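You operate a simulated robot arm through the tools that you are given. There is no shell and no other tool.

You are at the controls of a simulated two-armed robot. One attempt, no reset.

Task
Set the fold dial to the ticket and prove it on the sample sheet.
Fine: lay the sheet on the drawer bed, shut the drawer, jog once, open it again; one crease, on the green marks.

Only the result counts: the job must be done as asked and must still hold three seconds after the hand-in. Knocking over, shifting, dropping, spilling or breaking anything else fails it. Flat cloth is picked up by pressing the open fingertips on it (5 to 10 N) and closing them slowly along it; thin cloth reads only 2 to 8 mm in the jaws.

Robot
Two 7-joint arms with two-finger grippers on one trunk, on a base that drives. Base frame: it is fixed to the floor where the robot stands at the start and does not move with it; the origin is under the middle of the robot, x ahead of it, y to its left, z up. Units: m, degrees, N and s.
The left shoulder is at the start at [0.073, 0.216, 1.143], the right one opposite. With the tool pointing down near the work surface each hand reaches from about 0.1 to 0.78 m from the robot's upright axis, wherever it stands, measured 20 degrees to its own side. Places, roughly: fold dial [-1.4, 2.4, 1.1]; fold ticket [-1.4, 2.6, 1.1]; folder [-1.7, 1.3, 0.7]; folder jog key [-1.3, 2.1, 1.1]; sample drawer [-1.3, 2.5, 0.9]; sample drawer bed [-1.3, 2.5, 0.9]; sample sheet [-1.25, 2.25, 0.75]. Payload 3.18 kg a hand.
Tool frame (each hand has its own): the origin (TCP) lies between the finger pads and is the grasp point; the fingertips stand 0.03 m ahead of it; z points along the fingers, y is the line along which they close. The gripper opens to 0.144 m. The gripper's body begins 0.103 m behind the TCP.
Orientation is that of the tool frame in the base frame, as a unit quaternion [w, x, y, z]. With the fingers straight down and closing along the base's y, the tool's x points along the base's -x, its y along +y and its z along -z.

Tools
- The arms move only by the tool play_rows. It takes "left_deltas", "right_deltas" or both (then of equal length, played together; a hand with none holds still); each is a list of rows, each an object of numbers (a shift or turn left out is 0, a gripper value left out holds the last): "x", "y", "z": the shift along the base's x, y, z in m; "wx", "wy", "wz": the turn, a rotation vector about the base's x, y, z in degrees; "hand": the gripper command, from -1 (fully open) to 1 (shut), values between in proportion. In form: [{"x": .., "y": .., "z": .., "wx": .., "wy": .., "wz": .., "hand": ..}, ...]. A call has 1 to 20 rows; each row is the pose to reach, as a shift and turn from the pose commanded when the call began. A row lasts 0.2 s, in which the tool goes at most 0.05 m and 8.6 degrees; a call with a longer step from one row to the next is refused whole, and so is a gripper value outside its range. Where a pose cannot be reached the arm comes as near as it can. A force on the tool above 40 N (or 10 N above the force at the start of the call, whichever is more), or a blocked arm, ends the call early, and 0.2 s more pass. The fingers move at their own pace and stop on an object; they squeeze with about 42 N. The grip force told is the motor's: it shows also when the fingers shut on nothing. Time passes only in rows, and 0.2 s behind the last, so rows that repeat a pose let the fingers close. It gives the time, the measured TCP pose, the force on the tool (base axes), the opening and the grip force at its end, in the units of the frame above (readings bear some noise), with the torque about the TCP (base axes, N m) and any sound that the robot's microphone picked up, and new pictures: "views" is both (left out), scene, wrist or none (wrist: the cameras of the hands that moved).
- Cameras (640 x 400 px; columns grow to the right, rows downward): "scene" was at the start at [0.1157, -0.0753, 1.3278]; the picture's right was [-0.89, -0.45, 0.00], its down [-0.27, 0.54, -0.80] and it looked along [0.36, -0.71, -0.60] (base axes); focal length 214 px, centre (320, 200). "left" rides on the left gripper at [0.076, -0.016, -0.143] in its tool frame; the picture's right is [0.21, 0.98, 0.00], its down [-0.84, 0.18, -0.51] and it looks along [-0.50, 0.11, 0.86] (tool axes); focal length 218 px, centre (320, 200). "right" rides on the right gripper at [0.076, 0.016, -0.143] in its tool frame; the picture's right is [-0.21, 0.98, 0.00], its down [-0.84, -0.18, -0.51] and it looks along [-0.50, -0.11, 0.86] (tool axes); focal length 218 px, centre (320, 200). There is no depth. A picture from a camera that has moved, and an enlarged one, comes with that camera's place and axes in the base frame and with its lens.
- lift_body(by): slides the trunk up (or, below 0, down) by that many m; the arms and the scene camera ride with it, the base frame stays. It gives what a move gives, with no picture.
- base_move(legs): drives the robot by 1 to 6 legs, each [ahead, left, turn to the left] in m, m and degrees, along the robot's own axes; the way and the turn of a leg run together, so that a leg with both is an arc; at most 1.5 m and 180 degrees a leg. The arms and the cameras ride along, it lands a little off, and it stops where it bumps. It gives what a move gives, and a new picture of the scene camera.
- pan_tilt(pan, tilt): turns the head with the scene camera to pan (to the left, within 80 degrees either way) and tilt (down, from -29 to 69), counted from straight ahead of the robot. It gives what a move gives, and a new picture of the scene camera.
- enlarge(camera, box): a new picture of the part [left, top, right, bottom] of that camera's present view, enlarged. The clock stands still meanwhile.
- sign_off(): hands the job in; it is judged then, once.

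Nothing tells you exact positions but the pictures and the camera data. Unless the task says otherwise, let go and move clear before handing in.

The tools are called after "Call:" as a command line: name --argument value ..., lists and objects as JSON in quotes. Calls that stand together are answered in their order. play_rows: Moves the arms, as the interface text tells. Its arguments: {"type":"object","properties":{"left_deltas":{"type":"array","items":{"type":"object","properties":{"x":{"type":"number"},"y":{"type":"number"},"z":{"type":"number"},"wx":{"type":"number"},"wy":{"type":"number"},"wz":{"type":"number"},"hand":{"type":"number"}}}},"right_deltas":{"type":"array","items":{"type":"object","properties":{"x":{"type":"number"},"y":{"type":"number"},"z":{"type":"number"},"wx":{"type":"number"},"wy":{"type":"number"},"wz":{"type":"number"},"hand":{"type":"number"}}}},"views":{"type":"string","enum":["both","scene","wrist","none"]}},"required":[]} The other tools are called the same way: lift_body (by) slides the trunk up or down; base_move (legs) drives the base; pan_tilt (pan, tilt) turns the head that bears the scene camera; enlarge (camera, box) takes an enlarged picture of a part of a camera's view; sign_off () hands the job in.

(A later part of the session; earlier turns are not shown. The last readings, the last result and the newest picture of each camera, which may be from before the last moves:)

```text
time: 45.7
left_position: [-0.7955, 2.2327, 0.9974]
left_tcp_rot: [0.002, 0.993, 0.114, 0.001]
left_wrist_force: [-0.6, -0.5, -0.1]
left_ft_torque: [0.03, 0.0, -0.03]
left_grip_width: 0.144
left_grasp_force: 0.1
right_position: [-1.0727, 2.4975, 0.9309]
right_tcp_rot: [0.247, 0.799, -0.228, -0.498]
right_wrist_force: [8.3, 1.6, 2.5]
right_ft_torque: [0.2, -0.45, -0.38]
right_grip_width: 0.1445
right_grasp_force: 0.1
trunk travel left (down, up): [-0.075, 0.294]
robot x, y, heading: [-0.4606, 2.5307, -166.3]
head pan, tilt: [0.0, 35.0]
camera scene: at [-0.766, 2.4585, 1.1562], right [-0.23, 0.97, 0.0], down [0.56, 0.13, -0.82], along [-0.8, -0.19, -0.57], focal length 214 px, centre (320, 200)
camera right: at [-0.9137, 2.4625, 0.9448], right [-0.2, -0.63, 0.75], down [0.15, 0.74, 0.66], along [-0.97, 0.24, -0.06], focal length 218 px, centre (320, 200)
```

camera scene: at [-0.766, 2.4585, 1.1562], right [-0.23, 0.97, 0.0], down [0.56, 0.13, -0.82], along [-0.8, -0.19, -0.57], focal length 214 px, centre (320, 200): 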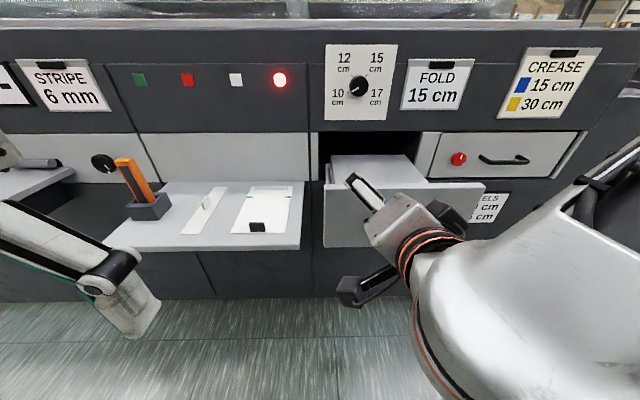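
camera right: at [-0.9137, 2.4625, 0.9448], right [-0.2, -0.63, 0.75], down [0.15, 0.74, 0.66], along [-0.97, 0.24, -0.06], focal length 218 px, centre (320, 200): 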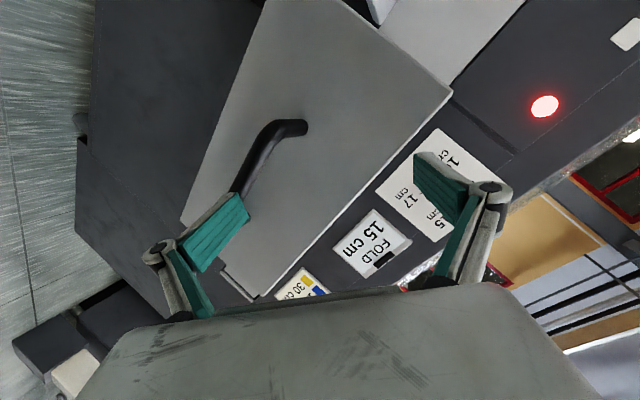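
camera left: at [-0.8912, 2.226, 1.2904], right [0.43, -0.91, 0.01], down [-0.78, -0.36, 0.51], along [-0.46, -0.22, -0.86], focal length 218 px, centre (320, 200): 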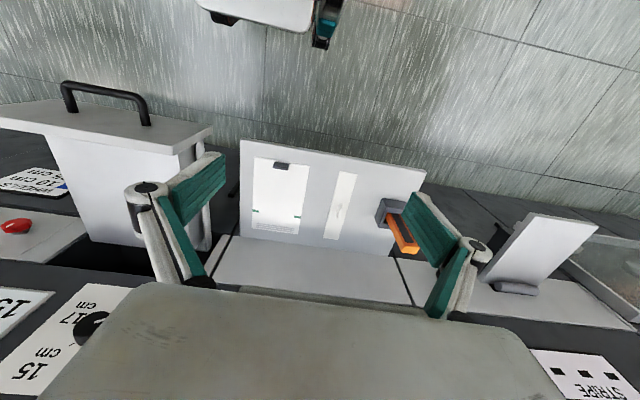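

Lowering brought the right hand against the drawer front. I'll draw it straight back and away.

Call:
play_rows --right_deltas '[{"x": 0.03, "y": 0.01, "z": 0.0}, {"x": 0.06, "y": 0.02, "z": 0.01}, {"x": 0.1, "y": 0.03, "z": 0.03}, {"x": 0.14, "y": 0.04, "z": 0.06}, {"x": 0.16, "y": 0.05, "z": 0.1}, {"x": 0.16, "y": 0.05, "z": 0.14}]' --views "both"

```text
refused: row 4 steps farther than a row can; nothing moved
```

Call:
play_rows --right_deltas '[{"x": 0.03, "y": 0.01, "z": 0.0}, {"x": 0.06, "y": 0.02, "z": 0.01}, {"x": 0.09, "y": 0.03, "z": 0.03}, {"x": 0.12, "y": 0.04, "z": 0.05}, {"x": 0.14, "y": 0.05, "z": 0.09}, {"x": 0.16, "y": 0.05, "z": 0.13}]' --views "both"

```text
time: 46.9
left_position: [-0.7948, 2.2319, 0.9981]
left_tcp_rot: [0.002, 0.993, 0.114, 0.001]
left_wrist_force: [0.7, 0.1, 0.1]
left_ft_torque: [0.01, 0.04, 0.0]
left_grip_width: 0.1441
left_grasp_force: 0.1
right_position: [-0.9878, 2.5427, 0.9798]
right_tcp_rot: [0.12, 0.804, -0.248, -0.528]
right_wrist_force: [0.0, 0.0, -0.1]
right_ft_torque: [-0.01, -0.02, 0.01]
right_grip_width: 0.1439
right_grasp_force: 0.2
right hand out of reach, approached as far as the arm can: row 1, 2, 3, 4, 5
trunk travel left (down, up): [-0.075, 0.294]
robot x, y, heading: [-0.4609, 2.5311, -166.7]
head pan, tilt: [0.0, 35.0]
stopped in row 5 (right hand): the arm was blocked; the commanded pose is now the measured one
camera scene: at [-0.7683, 2.4651, 1.1599], right [-0.16, 0.99, 0.0], down [0.54, 0.09, -0.84], along [-0.83, -0.13, -0.54], focal length 214 px, centre (320, 200)
camera right: at [-0.8373, 2.4792, 0.9882], right [-0.33, -0.72, 0.61], down [0.24, 0.56, 0.79], along [-0.91, 0.41, -0.01], focal length 218 px, centre (320, 200)
```

scene: 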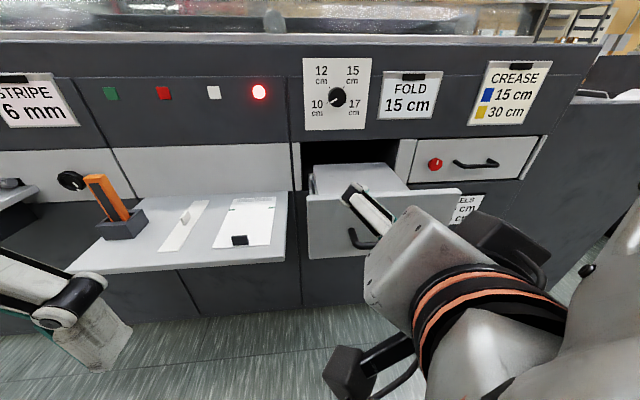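
right: 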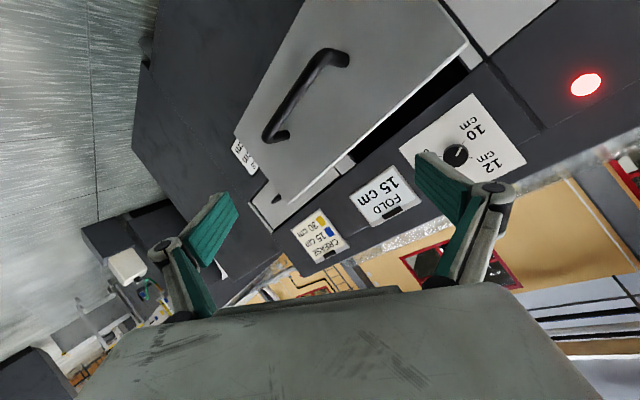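

The head camera shifted unexpectedly, so the right arm may be pressing against my own body. I'll look toward the right arm to understand its posture.

Call:
pan_tilt --pan -50 --tilt 30

```text
time: 48.1
left_position: [-0.7968, 2.2318, 0.9971]
left_tcp_rot: [0.003, 0.994, 0.113, 0.002]
left_wrist_force: [-0.9, -0.2, 0.4]
left_ft_torque: [-0.01, 0.0, -0.04]
left_grip_width: 0.144
left_grasp_force: 0.1
right_position: [-0.9866, 2.5411, 0.9829]
right_tcp_rot: [0.125, 0.803, -0.246, -0.528]
right_wrist_force: [0.3, 0.8, 0.3]
right_ft_torque: [-0.02, -0.01, 0.01]
right_grip_width: 0.1441
right_grasp_force: 0.2
trunk travel left (down, up): [-0.075, 0.294]
robot x, y, heading: [-0.4619, 2.5267, -166.5]
head pan, tilt: [-50.0, 30.0]
camera scene: at [-0.7543, 2.5329, 1.1637], right [0.59, 0.8, 0.0], down [0.4, -0.3, -0.87], along [-0.7, 0.51, -0.5], focal length 214 px, centre (320, 200)
```

scene: 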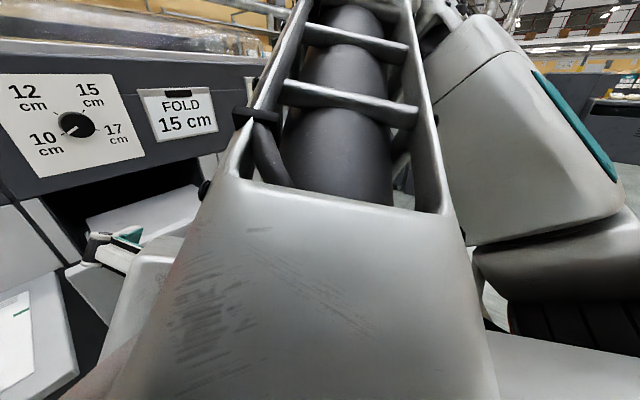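

The right elbow is high and the forearm hangs right in front of my head. I'll back off for room, raise the trunk, and rebuild the arm posture with the hand low first.

Call:
base_move --legs '[[-0.3, 0, 0]]'

Call:
lift_body --by 0.29

Call:
pan_tilt --pan -20 --tilt 40

```text
time: 50.1
left_position: [-0.5081, 2.3029, 0.998]
left_tcp_rot: [0.003, 0.994, 0.113, 0.002]
left_wrist_force: [1.3, -0.5, 1.1]
left_ft_torque: [-0.02, 0.0, 0.0]
left_grip_width: 0.144
left_grasp_force: 0.0
right_position: [-0.6983, 2.6116, 0.9819]
right_tcp_rot: [0.124, 0.803, -0.248, -0.528]
right_wrist_force: [0.1, 0.4, -0.3]
right_ft_torque: [0.0, -0.02, -0.02]
right_grip_width: 0.1441
right_grasp_force: 0.1
trunk travel left (down, up): [-0.075, 0.294]
robot x, y, heading: [-0.1728, 2.6008, -166.6]
head pan, tilt: [-50.0, 30.0]
camera scene: at [-0.4648, 2.6029, 1.1638], right [0.6, 0.8, 0.0], down [0.4, -0.3, -0.87], along [-0.7, 0.52, -0.5], focal length 214 px, centre (320, 200)
```

scene: 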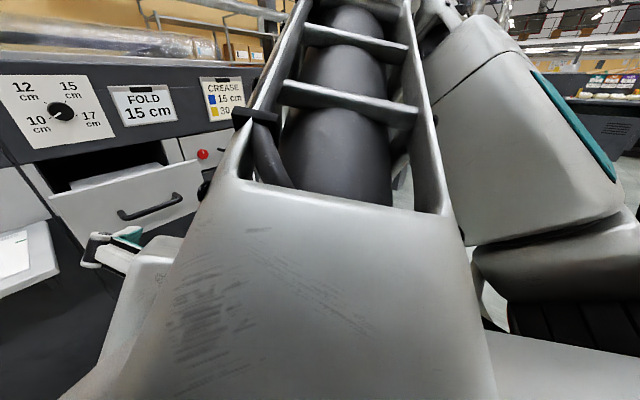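

```text
time: 53.0
left_position: [-0.5081, 2.3025, 1.2871]
left_tcp_rot: [0.002, 0.994, 0.113, 0.002]
left_wrist_force: [0.7, 0.9, 1.0]
left_ft_torque: [0.0, -0.02, -0.01]
left_grip_width: 0.144
left_grasp_force: 0.0
right_position: [-0.6983, 2.6114, 1.2721]
right_tcp_rot: [0.122, 0.803, -0.248, -0.527]
right_wrist_force: [0.3, -0.2, 0.1]
right_ft_torque: [0.03, -0.01, 0.0]
right_grip_width: 0.1438
right_grasp_force: 0.0
trunk travel left (down, up): [-0.365, 0.004]
robot x, y, heading: [-0.1719, 2.5994, -166.9]
head pan, tilt: [-50.0, 30.0]
```

```text
time: 54.0
left_position: [-0.5091, 2.3019, 1.2868]
left_tcp_rot: [0.002, 0.994, 0.113, 0.002]
left_wrist_force: [-1.2, 0.3, -0.2]
left_ft_torque: [-0.02, 0.0, 0.0]
left_grip_width: 0.1438
left_grasp_force: 0.1
right_position: [-0.6983, 2.6107, 1.2719]
right_tcp_rot: [0.124, 0.804, -0.246, -0.527]
right_wrist_force: [0.7, -0.3, 0.4]
right_ft_torque: [0.0, 0.03, 0.0]
right_grip_width: 0.144
right_grasp_force: 0.1
trunk travel left (down, up): [-0.365, 0.004]
robot x, y, heading: [-0.175, 2.6023, -166.6]
head pan, tilt: [-20.0, 40.0]
camera scene: at [-0.297, 2.6017, 1.4656], right [0.12, 0.99, 0.0], down [0.64, -0.07, -0.77], along [-0.76, 0.09, -0.64], focal length 214 px, centre (320, 200)
```

scene: 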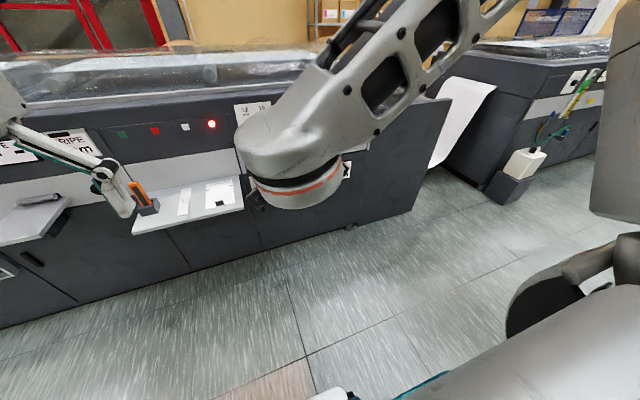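

Call:
play_rows --right_deltas '[{"wx": 2.3, "wy": -6.3, "wz": 4.2, "x": 0.003, "y": 0.01, "z": -0.03}, {"wx": 4.6, "wy": -12.6, "wz": 8.4, "x": 0.006, "y": 0.02, "z": -0.06}, {"wx": 6.9, "wy": -19, "wz": 12.7, "x": 0.01, "y": 0.03, "z": -0.09}, {"wx": 9.2, "wy": -25.3, "wz": 16.9, "x": 0.013, "y": 0.04, "z": -0.12}, {"wx": 11.5, "wy": -31.6, "wz": 21.1, "x": 0.016, "y": 0.05, "z": -0.15}, {"wx": 13.9, "wy": -37.9, "wz": 25.4, "x": 0.02, "y": 0.06, "z": -0.18}, {"wx": 16.2, "wy": -44.2, "wz": 29.6, "x": 0.023, "y": 0.07, "z": -0.21}, {"wx": 18.5, "wy": -50.6, "wz": 33.8, "x": 0.027, "y": 0.08, "z": -0.25}, {"wx": 20.8, "wy": -56.9, "wz": 38, "x": 0.03, "y": 0.09, "z": -0.29}, {"wx": 23.1, "wy": -63.2, "wz": 42.3, "x": 0.034, "y": 0.1, "z": -0.32}, {"wx": 23.1, "wy": -63.2, "wz": 42.3, "x": 0.034, "y": 0.1, "z": -0.35}, {"wx": 23.1, "wy": -63.2, "wz": 42.3, "x": 0.034, "y": 0.1, "z": -0.35}]'

```text
time: 56.6
left_position: [-0.5073, 2.3011, 1.2876]
left_tcp_rot: [0.003, 0.994, 0.114, 0.003]
left_wrist_force: [0.2, -0.7, 0.9]
left_ft_torque: [-0.03, -0.04, -0.03]
left_grip_width: 0.1441
left_grasp_force: 0.0
right_position: [-0.6635, 2.713, 0.9214]
right_tcp_rot: [-0.001, 0.993, 0.118, 0.0]
right_wrist_force: [-0.1, -0.2, 0.3]
right_ft_torque: [0.01, 0.02, -0.01]
right_grip_width: 0.1439
right_grasp_force: 0.1
trunk travel left (down, up): [-0.365, 0.004]
robot x, y, heading: [-0.1707, 2.6006, -166.6]
head pan, tilt: [-20.0, 40.0]
camera scene: at [-0.2967, 2.6015, 1.4656], right [0.11, 0.99, 0.0], down [0.64, -0.07, -0.77], along [-0.76, 0.09, -0.64], focal length 214 px, centre (320, 200)
camera right: at [-0.5844, 2.7141, 1.0658], right [0.03, -1.0, 0.0], down [-0.86, -0.02, 0.51], along [-0.51, -0.01, -0.86], focal length 218 px, centre (320, 200)
```

scene: 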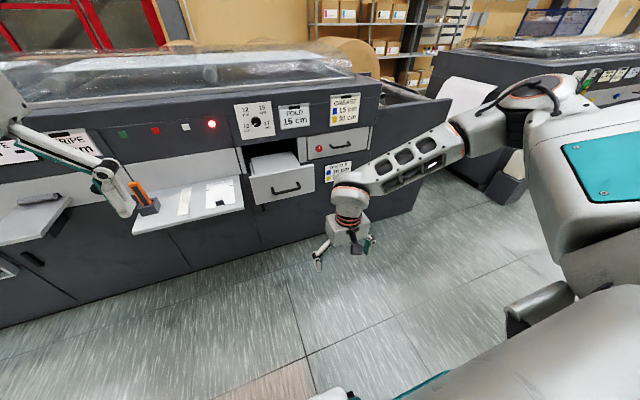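
right: 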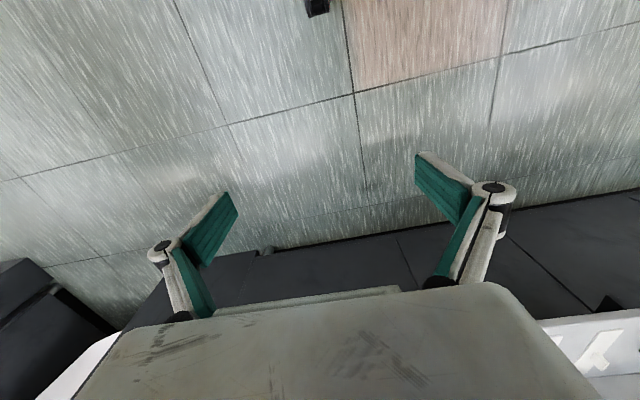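

The elbow is now out to the side at a good height. I'll pitch the hand forward while extending it towards the dial line, still well short of the machine.

Call:
play_rows --right_deltas '[{"x": -0.025, "y": -0.016, "z": 0.015}, {"wx": -2, "wy": 7.9, "x": -0.05, "y": -0.03, "z": 0.03}, {"wx": -4, "wy": 15.8, "x": -0.075, "y": -0.046, "z": 0.045}, {"wx": -6, "wy": 23.8, "x": -0.1, "y": -0.06, "z": 0.06}, {"wx": -8, "wy": 31.7, "x": -0.125, "y": -0.076, "z": 0.075}, {"wx": -10, "wy": 39.6, "x": -0.15, "y": -0.09, "z": 0.09}, {"wx": -12, "wy": 47.6, "x": -0.175, "y": -0.106, "z": 0.105}, {"wx": -14, "wy": 55.5, "x": -0.2, "y": -0.12, "z": 0.12}, {"wx": -16, "wy": 63.4, "x": -0.225, "y": -0.136, "z": 0.135}, {"wx": -18, "wy": 71.3, "x": -0.25, "y": -0.15, "z": 0.15}, {"wx": -20, "wy": 79.3, "x": -0.275, "y": -0.17, "z": 0.165}, {"wx": -22, "wy": 87.2, "x": -0.3, "y": -0.185, "z": 0.17}, {"wx": -22, "wy": 87.2, "x": -0.31, "y": -0.19, "z": 0.17}, {"wx": -22, "wy": 87.2, "x": -0.31, "y": -0.19, "z": 0.17}]'

```text
time: 59.6
left_position: [-0.5092, 2.3017, 1.2873]
left_tcp_rot: [0.001, 0.994, 0.114, 0.002]
left_wrist_force: [-0.3, 0.1, -0.4]
left_ft_torque: [-0.01, -0.06, -0.02]
left_grip_width: 0.1441
left_grasp_force: 0.0
right_position: [-0.9898, 2.4247, 1.1757]
right_tcp_rot: [0.06, 0.745, 0.065, -0.661]
right_wrist_force: [0.4, -0.6, 0.3]
right_ft_torque: [0.01, 0.01, -0.04]
right_grip_width: 0.1441
right_grasp_force: 0.0
right hand out of reach, approached as far as the arm can: row 8, 9, 10, 11, 12, 13, 14
trunk travel left (down, up): [-0.365, 0.004]
robot x, y, heading: [-0.175, 2.6017, -166.6]
head pan, tilt: [-20.0, 40.0]
camera scene: at [-0.2971, 2.6016, 1.4655], right [0.11, 0.99, 0.0], down [0.64, -0.07, -0.77], along [-0.76, 0.09, -0.64], focal length 214 px, centre (320, 200)
camera right: at [-0.8374, 2.4356, 1.118], right [0.15, -0.97, 0.21], down [0.36, 0.25, 0.9], along [-0.92, -0.06, 0.39], focal length 218 px, centre (320, 200)
```

scene: 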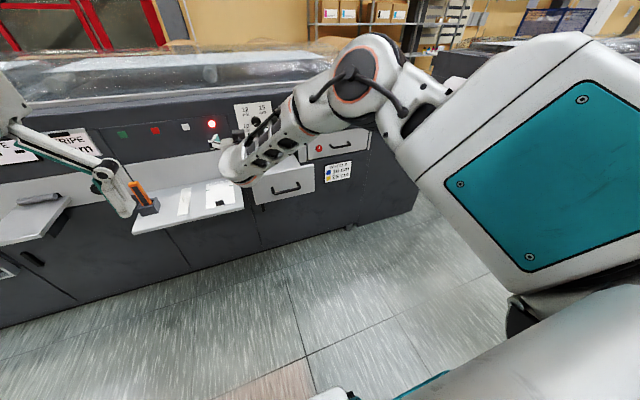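
right: 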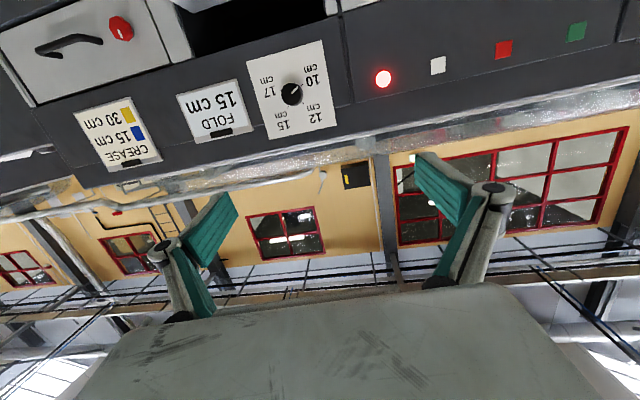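

Now the hand points forward with jaws horizontal. I'll test how far it can roll clockwise in free space.

Call:
play_rows --right_deltas '[{"wx": -7.8, "wy": -1.4, "wz": -0.9}, {"wx": -15.6, "wy": -2.8, "wz": -1.9}, {"wx": -23.4, "wy": -4.2, "wz": -2.8}, {"wx": -31.2, "wy": -5.6, "wz": -3.8}, {"wx": -39, "wy": -7, "wz": -4.7}, {"wx": -46.8, "wy": -8.4, "wz": -5.6}, {"wx": -54.6, "wy": -9.8, "wz": -6.6}, {"wx": -62.4, "wy": -11.2, "wz": -7.5}, {"wx": -70.2, "wy": -12.6, "wz": -8.5}, {"wx": -78, "wy": -14, "wz": -9.4}, {"wx": -85.8, "wy": -15.4, "wz": -10.3}]' --views "scene"

```text
time: 62.0
left_position: [-0.5085, 2.302, 1.2875]
left_tcp_rot: [0.003, 0.994, 0.114, 0.003]
left_wrist_force: [0.6, -0.6, 0.1]
left_ft_torque: [0.0, 0.0, 0.04]
left_grip_width: 0.1444
left_grasp_force: 0.1
right_position: [-0.9911, 2.4252, 1.1773]
right_tcp_rot: [0.503, 0.581, -0.47, -0.434]
right_wrist_force: [0.4, -0.1, 0.0]
right_ft_torque: [0.0, -0.02, -0.03]
right_grip_width: 0.1441
right_grasp_force: 0.0
trunk travel left (down, up): [-0.365, 0.004]
robot x, y, heading: [-0.1718, 2.5986, -166.5]
head pan, tilt: [-20.0, 40.0]
camera scene: at [-0.297, 2.6016, 1.4655], right [0.11, 0.99, 0.0], down [0.64, -0.07, -0.77], along [-0.76, 0.09, -0.64], focal length 214 px, centre (320, 200)
```

scene: 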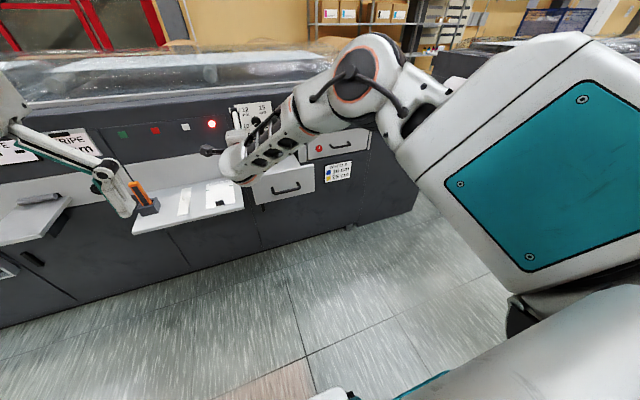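

Call:
play_rows --right_deltas '[{"wx": -0.8, "wy": 3.2, "wz": 2, "x": 0.004, "y": 0.02, "z": -0.02}, {"wx": -1.6, "wy": 6.5, "wz": 3.9, "x": 0.008, "y": 0.04, "z": -0.04}, {"wx": -1.6, "wy": 6.5, "wz": 3.9, "x": 0.012, "y": 0.07, "z": -0.06}, {"wx": -1.6, "wy": 6.5, "wz": 3.9, "x": 0.016, "y": 0.096, "z": -0.087}, {"wx": -1.6, "wy": 6.5, "wz": 3.9, "x": 0.016, "y": 0.096, "z": -0.087}]' --views "both"

```text
time: 63.2
left_position: [-0.5076, 2.3026, 1.2882]
left_tcp_rot: [0.003, 0.994, 0.113, 0.002]
left_wrist_force: [-0.1, 0.1, 0.2]
left_ft_torque: [0.03, -0.01, 0.03]
left_grip_width: 0.1439
left_grasp_force: 0.1
right_position: [-0.9916, 2.4242, 1.1766]
right_tcp_rot: [0.503, 0.582, -0.47, -0.433]
right_wrist_force: [-0.3, 0.6, 0.5]
right_ft_torque: [-0.01, 0.02, 0.01]
right_grip_width: 0.1441
right_grasp_force: 0.0
right hand out of reach, approached as far as the arm can: row 1, 2, 3, 4, 5
trunk travel left (down, up): [-0.365, 0.004]
robot x, y, heading: [-0.1725, 2.6007, -166.5]
head pan, tilt: [-20.0, 40.0]
camera scene: at [-0.297, 2.6016, 1.4655], right [0.11, 0.99, 0.0], down [0.64, -0.07, -0.77], along [-0.76, 0.09, -0.64], focal length 214 px, centre (320, 200)
camera right: at [-0.8382, 2.3743, 1.2086], right [-0.15, 0.15, 0.98], down [0.36, 0.93, -0.09], along [-0.92, 0.34, -0.19], focal length 218 px, centre (320, 200)
```

scene: 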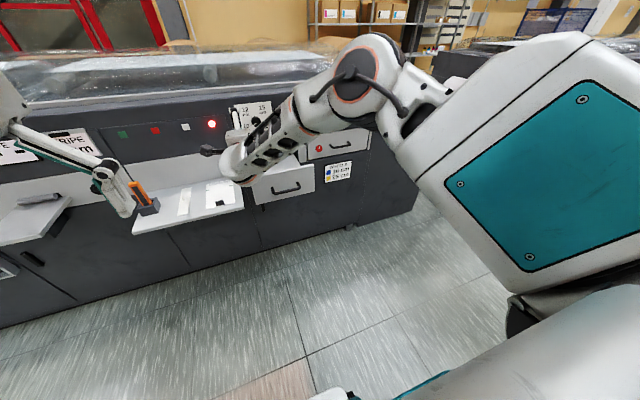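
right: 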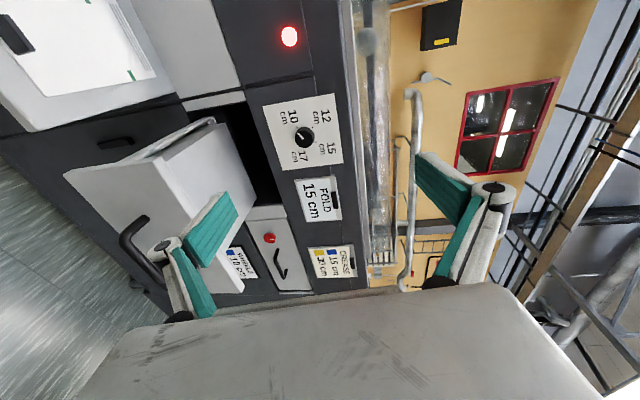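

Call:
play_rows --right_deltas '[{"wx": -7.8, "wy": -1.4, "wz": -0.9}, {"wx": -15.6, "wy": -2.8, "wz": -1.9}, {"wx": -23.4, "wy": -4.2, "wz": -2.8}, {"wx": -31.2, "wy": -5.6, "wz": -3.8}, {"wx": -39, "wy": -7, "wz": -4.7}, {"wx": -46.8, "wy": -8.4, "wz": -5.6}, {"wx": -54.6, "wy": -9.8, "wz": -6.6}, {"wx": -62.4, "wy": -11.2, "wz": -7.5}, {"wx": -70.2, "wy": -12.6, "wz": -8.5}, {"wx": -78, "wy": -14, "wz": -9.4}, {"wx": -85.8, "wy": -15.4, "wz": -10.3}]' --views "none"

```text
time: 65.6
left_position: [-0.5084, 2.3026, 1.2877]
left_tcp_rot: [0.003, 0.994, 0.113, 0.001]
left_wrist_force: [-0.4, -0.8, 0.7]
left_ft_torque: [0.0, 0.0, -0.02]
left_grip_width: 0.1438
left_grasp_force: 0.1
right_position: [-0.9911, 2.4275, 1.1797]
right_tcp_rot: [-0.663, -0.092, 0.742, -0.035]
right_wrist_force: [0.4, 0.5, -0.6]
right_ft_torque: [-0.02, 0.0, 0.02]
right_grip_width: 0.1439
right_grasp_force: 0.0
trunk travel left (down, up): [-0.365, 0.004]
robot x, y, heading: [-0.1718, 2.5989, -166.6]
head pan, tilt: [-20.0, 40.0]
```

Rolling through 176° works without disturbing the position, so one grip can turn the dial the full 160°. I'll roll back.

Call:
play_rows --right_deltas '[{"wx": 7.8, "wy": 1.4, "wz": 0.9}, {"wx": 15.6, "wy": 2.8, "wz": 1.9}, {"wx": 23.4, "wy": 4.2, "wz": 2.8}, {"wx": 31.2, "wy": 5.6, "wz": 3.8}, {"wx": 39, "wy": 7, "wz": 4.7}, {"wx": 46.8, "wy": 8.4, "wz": 5.6}, {"wx": 54.6, "wy": 9.8, "wz": 6.6}, {"wx": 62.4, "wy": 11.2, "wz": 7.5}, {"wx": 70.2, "wy": 12.6, "wz": 8.5}, {"wx": 78, "wy": 14, "wz": 9.4}, {"wx": 85.8, "wy": 15.4, "wz": 10.3}]' --views "none"

Call:
play_rows --right_deltas '[{"wx": 7.8, "wy": 1.4, "wz": 0.9}, {"wx": 15.6, "wy": 2.8, "wz": 1.9}, {"wx": 23.4, "wy": 4.2, "wz": 2.8}, {"wx": 31.2, "wy": 5.6, "wz": 3.8}, {"wx": 39, "wy": 7, "wz": 4.7}, {"wx": 46.8, "wy": 8.4, "wz": 5.6}, {"wx": 54.6, "wy": 9.8, "wz": 6.6}, {"wx": 62.4, "wy": 11.2, "wz": 7.5}, {"wx": 70.2, "wy": 12.6, "wz": 8.5}, {"wx": 78, "wy": 14, "wz": 9.4}]' --views "wrist"

```text
time: 68.0
left_position: [-0.5077, 2.3027, 1.2871]
left_tcp_rot: [0.002, 0.994, 0.114, 0.002]
left_wrist_force: [-0.9, -0.8, -0.2]
left_ft_torque: [0.0, 0.0, -0.03]
left_grip_width: 0.1443
left_grasp_force: 0.0
right_position: [-0.9909, 2.4275, 1.1786]
right_tcp_rot: [0.501, 0.583, -0.469, -0.434]
right_wrist_force: [-0.4, -0.5, -0.6]
right_ft_torque: [0.0, -0.01, 0.01]
right_grip_width: 0.144
right_grasp_force: 0.0
trunk travel left (down, up): [-0.365, 0.004]
robot x, y, heading: [-0.1725, 2.5996, -166.7]
head pan, tilt: [-20.0, 40.0]
```

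```text
time: 70.2
left_position: [-0.5078, 2.3019, 1.2869]
left_tcp_rot: [0.002, 0.994, 0.113, 0.001]
left_wrist_force: [-0.1, -0.3, -0.8]
left_ft_torque: [0.0, -0.01, 0.0]
left_grip_width: 0.144
left_grasp_force: 0.0
right_position: [-0.9921, 2.4277, 1.1788]
right_tcp_rot: [0.105, 0.748, 0.013, -0.655]
right_wrist_force: [0.2, 0.2, 0.1]
right_ft_torque: [0.0, 0.01, 0.03]
right_grip_width: 0.1439
right_grasp_force: 0.0
trunk travel left (down, up): [-0.365, 0.004]
robot x, y, heading: [-0.1716, 2.6029, -166.8]
head pan, tilt: [-20.0, 40.0]
camera right: at [-0.8377, 2.4284, 1.125], right [0.12, -0.93, 0.34], down [0.35, 0.36, 0.86], along [-0.93, 0.01, 0.37], focal length 218 px, centre (320, 200)
```

right: 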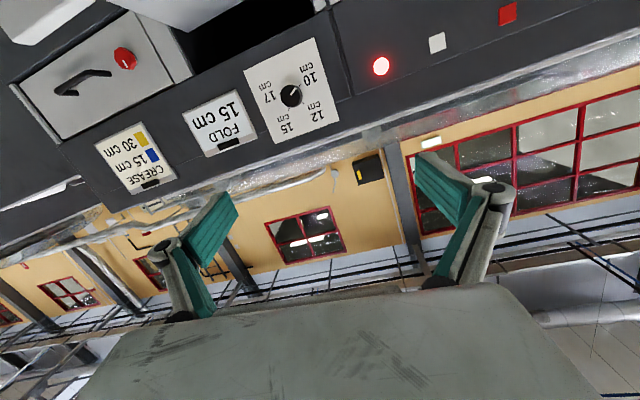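

The wrist view agrees on the dial at about [-1.374, 2.408, 1.088]. I'll use the base and lift to bring the hand in line with it, stopping about 0.15 m short.

Call:
base_move --legs '[[0.21, -0.068, 0]]'

Call:
lift_body --by -0.09

Call:
pan_tilt --pan 0 --tilt 30

Call:
play_rows --right_deltas '[{"x": 0}]' --views "wrist"

```text
time: 71.9
left_position: [-0.7299, 2.319, 1.288]
left_tcp_rot: [0.003, 0.994, 0.113, 0.002]
left_wrist_force: [0.1, 0.1, -0.6]
left_ft_torque: [0.01, -0.03, -0.02]
left_grip_width: 0.1444
left_grasp_force: 0.1
right_position: [-1.2117, 2.445, 1.1794]
right_tcp_rot: [0.106, 0.748, 0.012, -0.655]
right_wrist_force: [-0.7, 0.7, 1.0]
right_ft_torque: [0.01, 0.0, -0.03]
right_grip_width: 0.1442
right_grasp_force: 0.1
trunk travel left (down, up): [-0.365, 0.004]
robot x, y, heading: [-0.3939, 2.6147, -166.6]
head pan, tilt: [-20.0, 40.0]
camera scene: at [-0.5183, 2.6188, 1.4655], right [0.12, 0.99, 0.0], down [0.64, -0.07, -0.77], along [-0.76, 0.09, -0.64], focal length 214 px, centre (320, 200)
```

scene: 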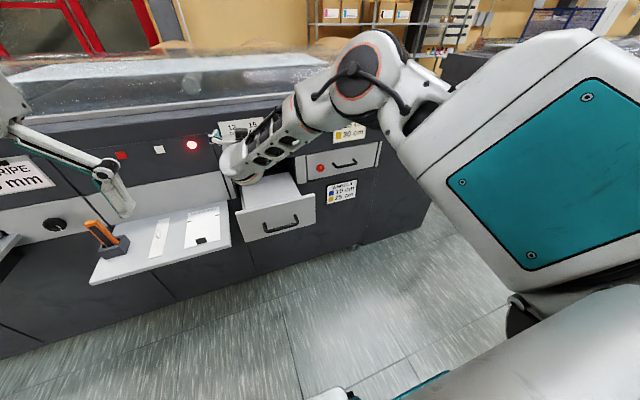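

```text
time: 73.1
left_position: [-0.7289, 2.32, 1.1984]
left_tcp_rot: [0.003, 0.993, 0.114, 0.001]
left_wrist_force: [0.5, 0.4, -0.3]
left_ft_torque: [-0.01, 0.04, -0.02]
left_grip_width: 0.1441
left_grasp_force: 0.0
right_position: [-1.2124, 2.4446, 1.0909]
right_tcp_rot: [0.107, 0.748, 0.013, -0.655]
right_wrist_force: [0.1, 0.7, 1.0]
right_ft_torque: [0.02, -0.02, -0.04]
right_grip_width: 0.1442
right_grasp_force: 0.1
trunk travel left (down, up): [-0.275, 0.094]
robot x, y, heading: [-0.3939, 2.6124, -167.1]
head pan, tilt: [-20.0, 40.0]
```

```text
time: 74.0
left_position: [-0.7288, 2.3186, 1.1971]
left_tcp_rot: [0.003, 0.994, 0.113, 0.001]
left_wrist_force: [-0.1, 0.1, -0.9]
left_ft_torque: [0.0, -0.01, -0.01]
left_grip_width: 0.1442
left_grasp_force: 0.0
right_position: [-1.2119, 2.4447, 1.0901]
right_tcp_rot: [0.106, 0.749, 0.013, -0.654]
right_wrist_force: [0.5, 0.3, 0.6]
right_ft_torque: [-0.02, 0.01, 0.01]
right_grip_width: 0.1443
right_grasp_force: 0.1
trunk travel left (down, up): [-0.275, 0.094]
robot x, y, heading: [-0.3906, 2.6154, -166.5]
head pan, tilt: [0.0, 30.0]
camera scene: at [-0.5311, 2.5858, 1.3905], right [-0.23, 0.97, 0.0], down [0.49, 0.12, -0.87], along [-0.84, -0.2, -0.5], focal length 214 px, centre (320, 200)
```

scene: 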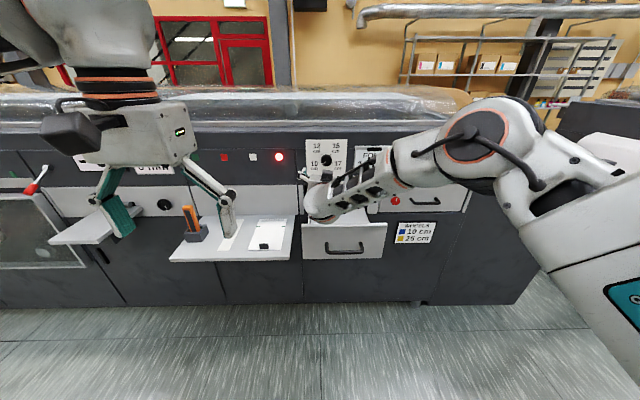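

```text
time: 74.4
left_position: [-0.729, 2.3193, 1.1973]
left_tcp_rot: [0.002, 0.994, 0.113, 0.002]
left_wrist_force: [1.2, 0.7, 0.6]
left_ft_torque: [-0.02, 0.03, -0.01]
left_grip_width: 0.1442
left_grasp_force: 0.1
right_position: [-1.2119, 2.4454, 1.0895]
right_tcp_rot: [0.105, 0.749, 0.012, -0.654]
right_wrist_force: [0.0, 0.1, 0.3]
right_ft_torque: [0.03, -0.01, 0.02]
right_grip_width: 0.1442
right_grasp_force: 0.0
trunk travel left (down, up): [-0.275, 0.094]
robot x, y, heading: [-0.3922, 2.6169, -166.8]
head pan, tilt: [0.0, 30.0]
camera right: at [-1.0581, 2.4451, 1.0354], right [0.12, -0.93, 0.34], down [0.35, 0.37, 0.86], along [-0.93, 0.01, 0.37], focal length 218 px, centre (320, 200)
```

right: 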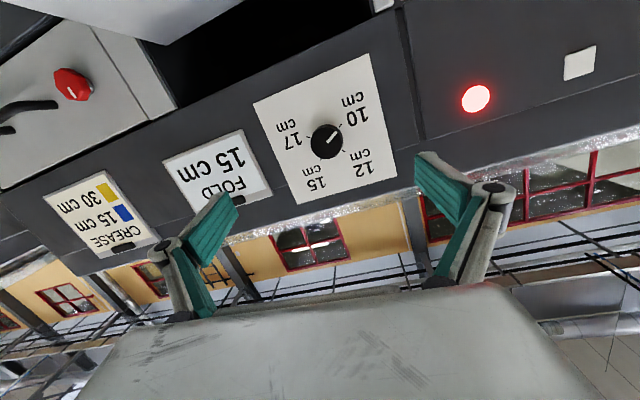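

Call:
enlarge --camera "right" --box '[250, 80, 410, 200]'

```text
3.33 times, centred on (330, 140) of right
camera zoom: at [-1.0581, 2.4451, 1.0354], right [0.12, -0.93, 0.34], down [0.35, 0.37, 0.86], along [-0.93, 0.01, 0.37], focal length 728 px, centre (287, 400)
```

zoom: 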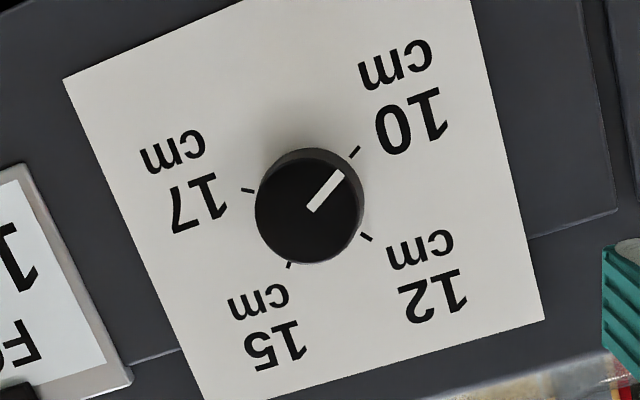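

The knob is about 4.5 cm wide and stands about 2 cm proud; the hand is in line with it. I'll try the last approach with the arm, in small steps.

Call:
play_rows --right_deltas '[{"x": -0.02, "y": -0.005, "z": -0.002}, {"x": -0.04, "y": -0.01, "z": -0.003}, {"x": -0.06, "y": -0.015, "z": -0.004}, {"x": -0.08, "y": -0.02, "z": -0.005}, {"x": -0.08, "y": -0.02, "z": -0.005}]' --views "both"

```text
time: 75.6
left_position: [-0.7282, 2.3185, 1.1979]
left_tcp_rot: [0.001, 0.994, 0.113, 0.001]
left_wrist_force: [0.8, 1.2, 0.3]
left_ft_torque: [0.01, -0.01, 0.02]
left_grip_width: 0.144
left_grasp_force: 0.0
right_position: [-1.2913, 2.4253, 1.0852]
right_tcp_rot: [0.106, 0.749, 0.012, -0.654]
right_wrist_force: [0.2, -0.8, 0.0]
right_ft_torque: [-0.01, 0.04, 0.01]
right_grip_width: 0.1442
right_grasp_force: 0.1
trunk travel left (down, up): [-0.275, 0.094]
robot x, y, heading: [-0.3931, 2.6146, -166.4]
head pan, tilt: [0.0, 30.0]
camera scene: at [-0.5308, 2.5859, 1.3906], right [-0.23, 0.97, 0.0], down [0.49, 0.12, -0.87], along [-0.84, -0.2, -0.5], focal length 214 px, centre (320, 200)
camera right: at [-1.1374, 2.4249, 1.0307], right [0.12, -0.93, 0.34], down [0.35, 0.37, 0.86], along [-0.93, 0.01, 0.37], focal length 218 px, centre (320, 200)
```

scene: 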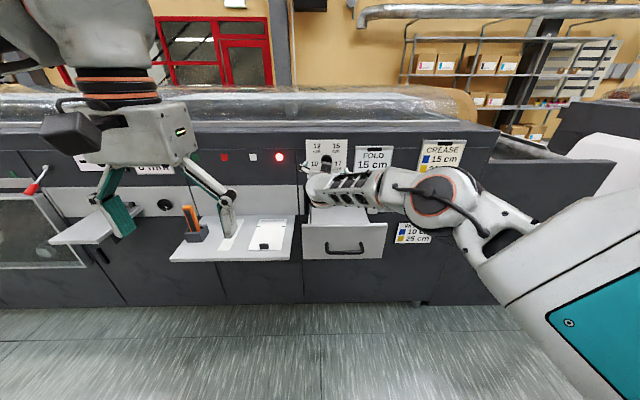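
right: 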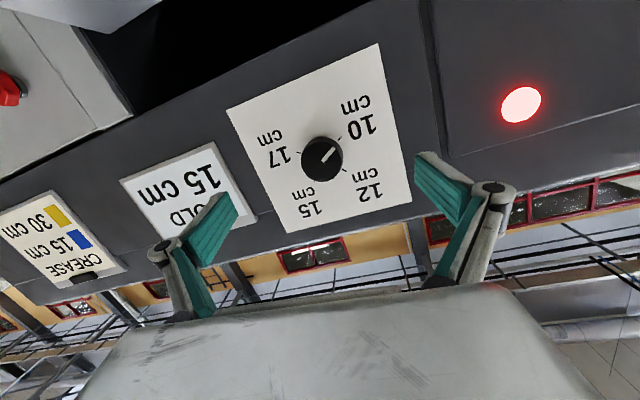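

Call:
play_rows --right_deltas '[{"wx": -0.8, "wy": 3.4, "wz": 2}, {"wx": -1.7, "wy": 6.8, "wz": 3.9}, {"wx": -1.7, "wy": 6.8, "wz": 3.9, "x": -0.01, "y": -0.003, "z": -0.003}, {"wx": -1.7, "wy": 6.8, "wz": 3.9, "x": -0.01, "y": -0.003, "z": -0.003}]' --views "wrist"

```text
time: 76.6
left_position: [-0.7295, 2.3187, 1.1972]
left_tcp_rot: [0.003, 0.994, 0.113, 0.002]
left_wrist_force: [0.1, 0.3, -0.6]
left_ft_torque: [0.0, 0.01, -0.03]
left_grip_width: 0.1438
left_grasp_force: 0.1
right_position: [-1.3154, 2.411, 1.0845]
right_tcp_rot: [0.137, 0.706, 0.034, -0.694]
right_wrist_force: [0.4, -0.2, -0.4]
right_ft_torque: [0.01, 0.02, -0.03]
right_grip_width: 0.1439
right_grasp_force: 0.0
right hand out of reach, approached as far as the arm can: row 2, 3, 4
trunk travel left (down, up): [-0.275, 0.094]
robot x, y, heading: [-0.398, 2.6175, -166.3]
head pan, tilt: [0.0, 30.0]
camera right: at [-1.1677, 2.418, 1.0124], right [0.23, -0.91, 0.35], down [0.42, 0.41, 0.81], along [-0.88, -0.04, 0.48], focal length 218 px, centre (320, 200)
```

right: 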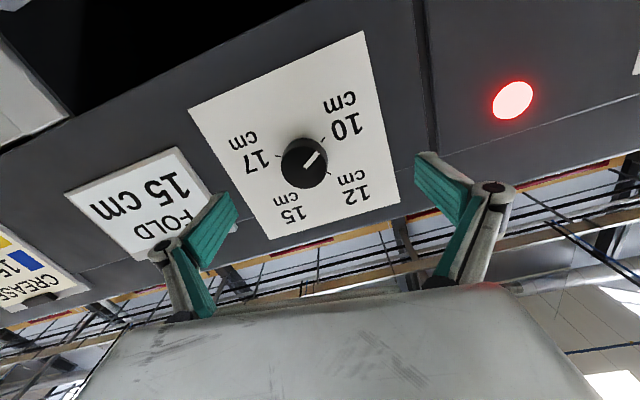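

Call:
play_rows --right_deltas '[{"wx": 0.4, "wy": -1.7, "wz": 0, "x": -0.01, "y": -0.002, "z": 0}, {"wx": 0.8, "wy": -3.4, "wz": 0, "x": -0.02, "y": -0.004, "z": 0}, {"wx": 0.8, "wy": -3.4, "wz": 0, "x": -0.03, "y": -0.006, "z": 0}, {"wx": 0.8, "wy": -3.4, "wz": 0, "x": -0.03, "y": -0.006, "z": 0}]' --views "wrist"

```text
time: 77.8
left_position: [-0.7289, 2.3199, 1.1989]
left_tcp_rot: [0.002, 0.993, 0.114, 0.002]
left_wrist_force: [-0.7, -0.1, -0.3]
left_ft_torque: [0.0, -0.04, -0.04]
left_grip_width: 0.144
left_grasp_force: 0.1
right_position: [-1.3422, 2.4498, 1.088]
right_tcp_rot: [0.119, 0.727, 0.025, -0.676]
right_wrist_force: [-0.6, -0.6, -0.1]
right_ft_torque: [-0.02, -0.01, 0.01]
right_grip_width: 0.144
right_grasp_force: 0.1
right hand out of reach, approached as far as the arm can: row 1, 2, 3, 4
trunk travel left (down, up): [-0.275, 0.094]
robot x, y, heading: [-0.3968, 2.6171, -166.4]
head pan, tilt: [0.0, 30.0]
stopped in row 4 (right hand): the arm was blocked; the commanded pose is now the measured one
camera right: at [-1.1919, 2.4541, 1.0242], right [0.17, -0.92, 0.34], down [0.39, 0.38, 0.84], along [-0.9, -0.01, 0.43], focal length 218 px, centre (320, 200)
```

right: 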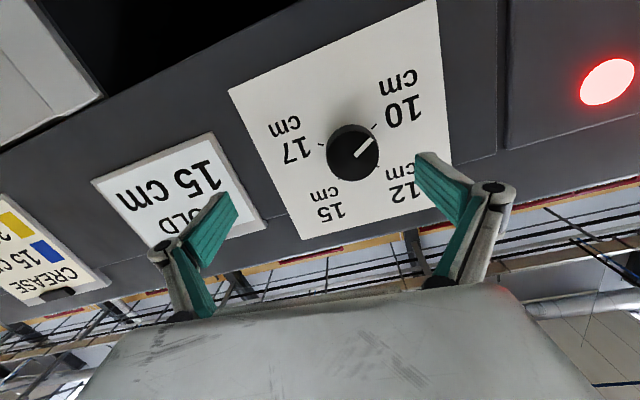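

Call:
play_rows --right_deltas '[{"x": 0.004, "y": -0.016}, {"x": 0.008, "y": -0.033, "z": -0.003}, {"x": 0.008, "y": -0.033, "z": -0.003}]' --views "wrist"

```text
time: 78.6
left_position: [-0.7292, 2.3203, 1.1969]
left_tcp_rot: [0.003, 0.994, 0.113, 0.002]
left_wrist_force: [0.4, -0.2, 0.9]
left_ft_torque: [-0.02, -0.05, 0.0]
left_grip_width: 0.1439
left_grasp_force: 0.2
right_position: [-1.3366, 2.4443, 1.0857]
right_tcp_rot: [0.113, 0.727, 0.019, -0.677]
right_wrist_force: [-0.1, -0.4, 0.2]
right_ft_torque: [-0.03, -0.01, 0.0]
right_grip_width: 0.1439
right_grasp_force: 0.0
right hand out of reach, approached as far as the arm can: row 1, 2, 3
trunk travel left (down, up): [-0.275, 0.094]
robot x, y, heading: [-0.3951, 2.6157, -166.7]
head pan, tilt: [0.0, 30.0]
camera right: at [-1.186, 2.446, 1.0211], right [0.16, -0.93, 0.34], down [0.4, 0.38, 0.84], along [-0.9, 0.0, 0.43], focal length 218 px, centre (320, 200)
```

right: 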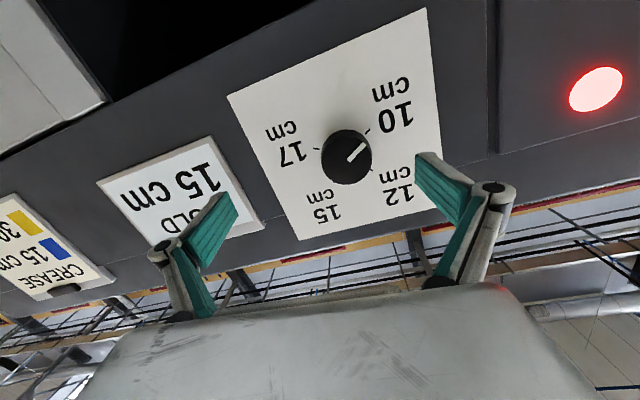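

Call:
play_rows --right_deltas '[{"wx": 0.5, "wy": -2, "wz": -1, "x": 0.015, "y": -0.005}, {"wx": 1, "wy": -4, "wz": -2, "x": 0.03, "y": -0.012}, {"wx": 1, "wy": -4.5, "wz": -2, "x": 0.036, "y": -0.019}, {"wx": 1, "wy": -4.5, "wz": -2, "x": 0.036, "y": -0.019}]' --views "none"

```text
time: 79.6
left_position: [-0.728, 2.3203, 1.1977]
left_tcp_rot: [0.002, 0.994, 0.113, 0.002]
left_wrist_force: [-0.3, -0.2, -0.2]
left_ft_torque: [-0.01, 0.02, -0.01]
left_grip_width: 0.1443
left_grasp_force: 0.1
right_position: [-1.2892, 2.4053, 1.0844]
right_tcp_rot: [0.104, 0.755, 0.015, -0.648]
right_wrist_force: [0.7, -0.4, -1.0]
right_ft_torque: [-0.02, 0.01, 0.01]
right_grip_width: 0.1441
right_grasp_force: 0.0
trunk travel left (down, up): [-0.275, 0.094]
robot x, y, heading: [-0.3936, 2.6176, -166.5]
head pan, tilt: [0.0, 30.0]
```

Call:
play_rows --right_deltas '[{"x": -0.012, "y": 0.004}, {"x": -0.024, "y": 0.008}, {"x": -0.036, "y": 0.012}, {"x": -0.046, "y": 0.0127}, {"x": -0.046, "y": 0.0127}]' --views "wrist"

```text
time: 80.8
left_position: [-0.7301, 2.3202, 1.1981]
left_tcp_rot: [0.003, 0.994, 0.113, 0.003]
left_wrist_force: [-0.9, 0.3, 0.7]
left_ft_torque: [-0.04, -0.07, 0.0]
left_grip_width: 0.1439
left_grasp_force: 0.0
right_position: [-1.3281, 2.4358, 1.0813]
right_tcp_rot: [0.104, 0.755, 0.014, -0.648]
right_wrist_force: [-0.5, -0.5, -0.9]
right_ft_torque: [-0.01, 0.03, 0.05]
right_grip_width: 0.1438
right_grasp_force: 0.1
right hand out of reach, approached as far as the arm can: row 3, 4, 5
trunk travel left (down, up): [-0.275, 0.094]
robot x, y, heading: [-0.3949, 2.6171, -166.8]
head pan, tilt: [0.0, 30.0]
camera right: at [-1.1734, 2.4366, 1.0298], right [0.12, -0.93, 0.34], down [0.33, 0.36, 0.87], along [-0.94, 0.01, 0.35], focal length 218 px, centre (320, 200)
```

right: 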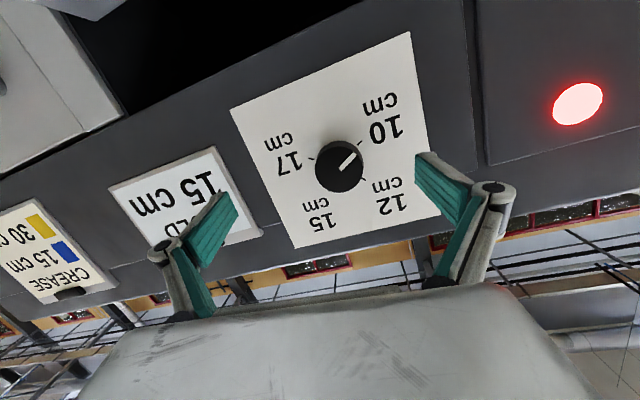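

The arm is at full stretch here, so I'll draw the hand back 7 cm and let the base close the gap.

Call:
play_rows --right_deltas '[{"x": 0.025, "y": 0.002}, {"x": 0.05, "y": 0.004}, {"x": 0.075, "y": 0.006}, {"x": 0.075, "y": 0.006}]' --views "none"

Call:
base_move --legs '[[0.08, 0, 0]]'

Call:
play_rows --right_deltas '[{"x": 0}]' --views "wrist"

```text
time: 81.8
left_position: [-0.7291, 2.3179, 1.1976]
left_tcp_rot: [0.003, 0.994, 0.114, 0.002]
left_wrist_force: [0.0, -1.0, -0.5]
left_ft_torque: [0.02, 0.0, -0.03]
left_grip_width: 0.144
left_grasp_force: 0.1
right_position: [-1.2539, 2.4401, 1.0825]
right_tcp_rot: [0.104, 0.755, 0.014, -0.648]
right_wrist_force: [0.7, 0.4, -0.2]
right_ft_torque: [-0.05, 0.03, 0.01]
right_grip_width: 0.144
right_grasp_force: 0.0
trunk travel left (down, up): [-0.275, 0.094]
robot x, y, heading: [-0.3943, 2.6136, -166.4]
head pan, tilt: [0.0, 30.0]
```

```text
time: 82.8
left_position: [-0.806, 2.2998, 1.1968]
left_tcp_rot: [0.003, 0.994, 0.113, 0.002]
left_wrist_force: [-1.0, -0.5, -0.2]
left_ft_torque: [-0.01, -0.07, 0.01]
left_grip_width: 0.1438
left_grasp_force: 0.2
right_position: [-1.3317, 2.4205, 1.0822]
right_tcp_rot: [0.104, 0.755, 0.014, -0.647]
right_wrist_force: [-0.3, 0.1, -0.4]
right_ft_torque: [0.01, 0.01, 0.0]
right_grip_width: 0.144
right_grasp_force: 0.0
trunk travel left (down, up): [-0.275, 0.094]
robot x, y, heading: [-0.4708, 2.5986, -166.5]
head pan, tilt: [0.0, 30.0]
camera scene: at [-0.6093, 2.567, 1.3904], right [-0.23, 0.97, 0.0], down [0.49, 0.12, -0.87], along [-0.84, -0.2, -0.5], focal length 214 px, centre (320, 200)
```

scene: 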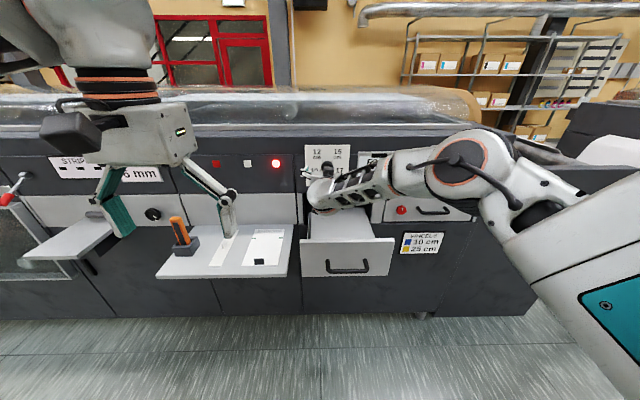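

```text
time: 83.2
left_position: [-0.8051, 2.301, 1.1977]
left_tcp_rot: [0.003, 0.994, 0.114, 0.001]
left_wrist_force: [-0.1, -0.9, 1.0]
left_ft_torque: [0.01, 0.01, -0.01]
left_grip_width: 0.1441
left_grasp_force: 0.1
right_position: [-1.3309, 2.4209, 1.0824]
right_tcp_rot: [0.103, 0.754, 0.015, -0.648]
right_wrist_force: [-0.3, -0.5, 0.7]
right_ft_torque: [-0.01, 0.02, 0.03]
right_grip_width: 0.144
right_grasp_force: 0.1
trunk travel left (down, up): [-0.275, 0.094]
robot x, y, heading: [-0.4729, 2.5952, -166.6]
head pan, tilt: [0.0, 30.0]
camera right: at [-1.1757, 2.422, 1.0307], right [0.12, -0.93, 0.34], down [0.33, 0.36, 0.87], along [-0.94, 0.01, 0.35], focal length 218 px, centre (320, 200)
```

right: 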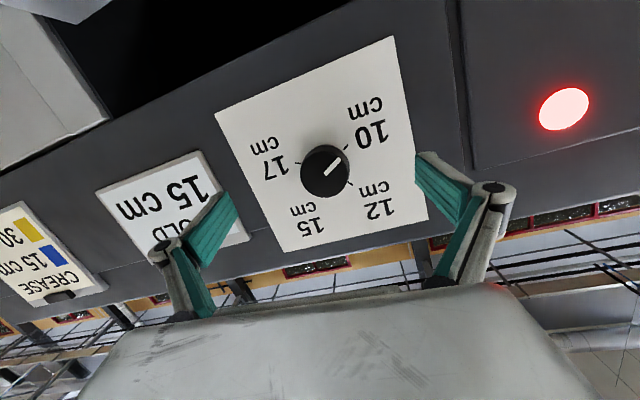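

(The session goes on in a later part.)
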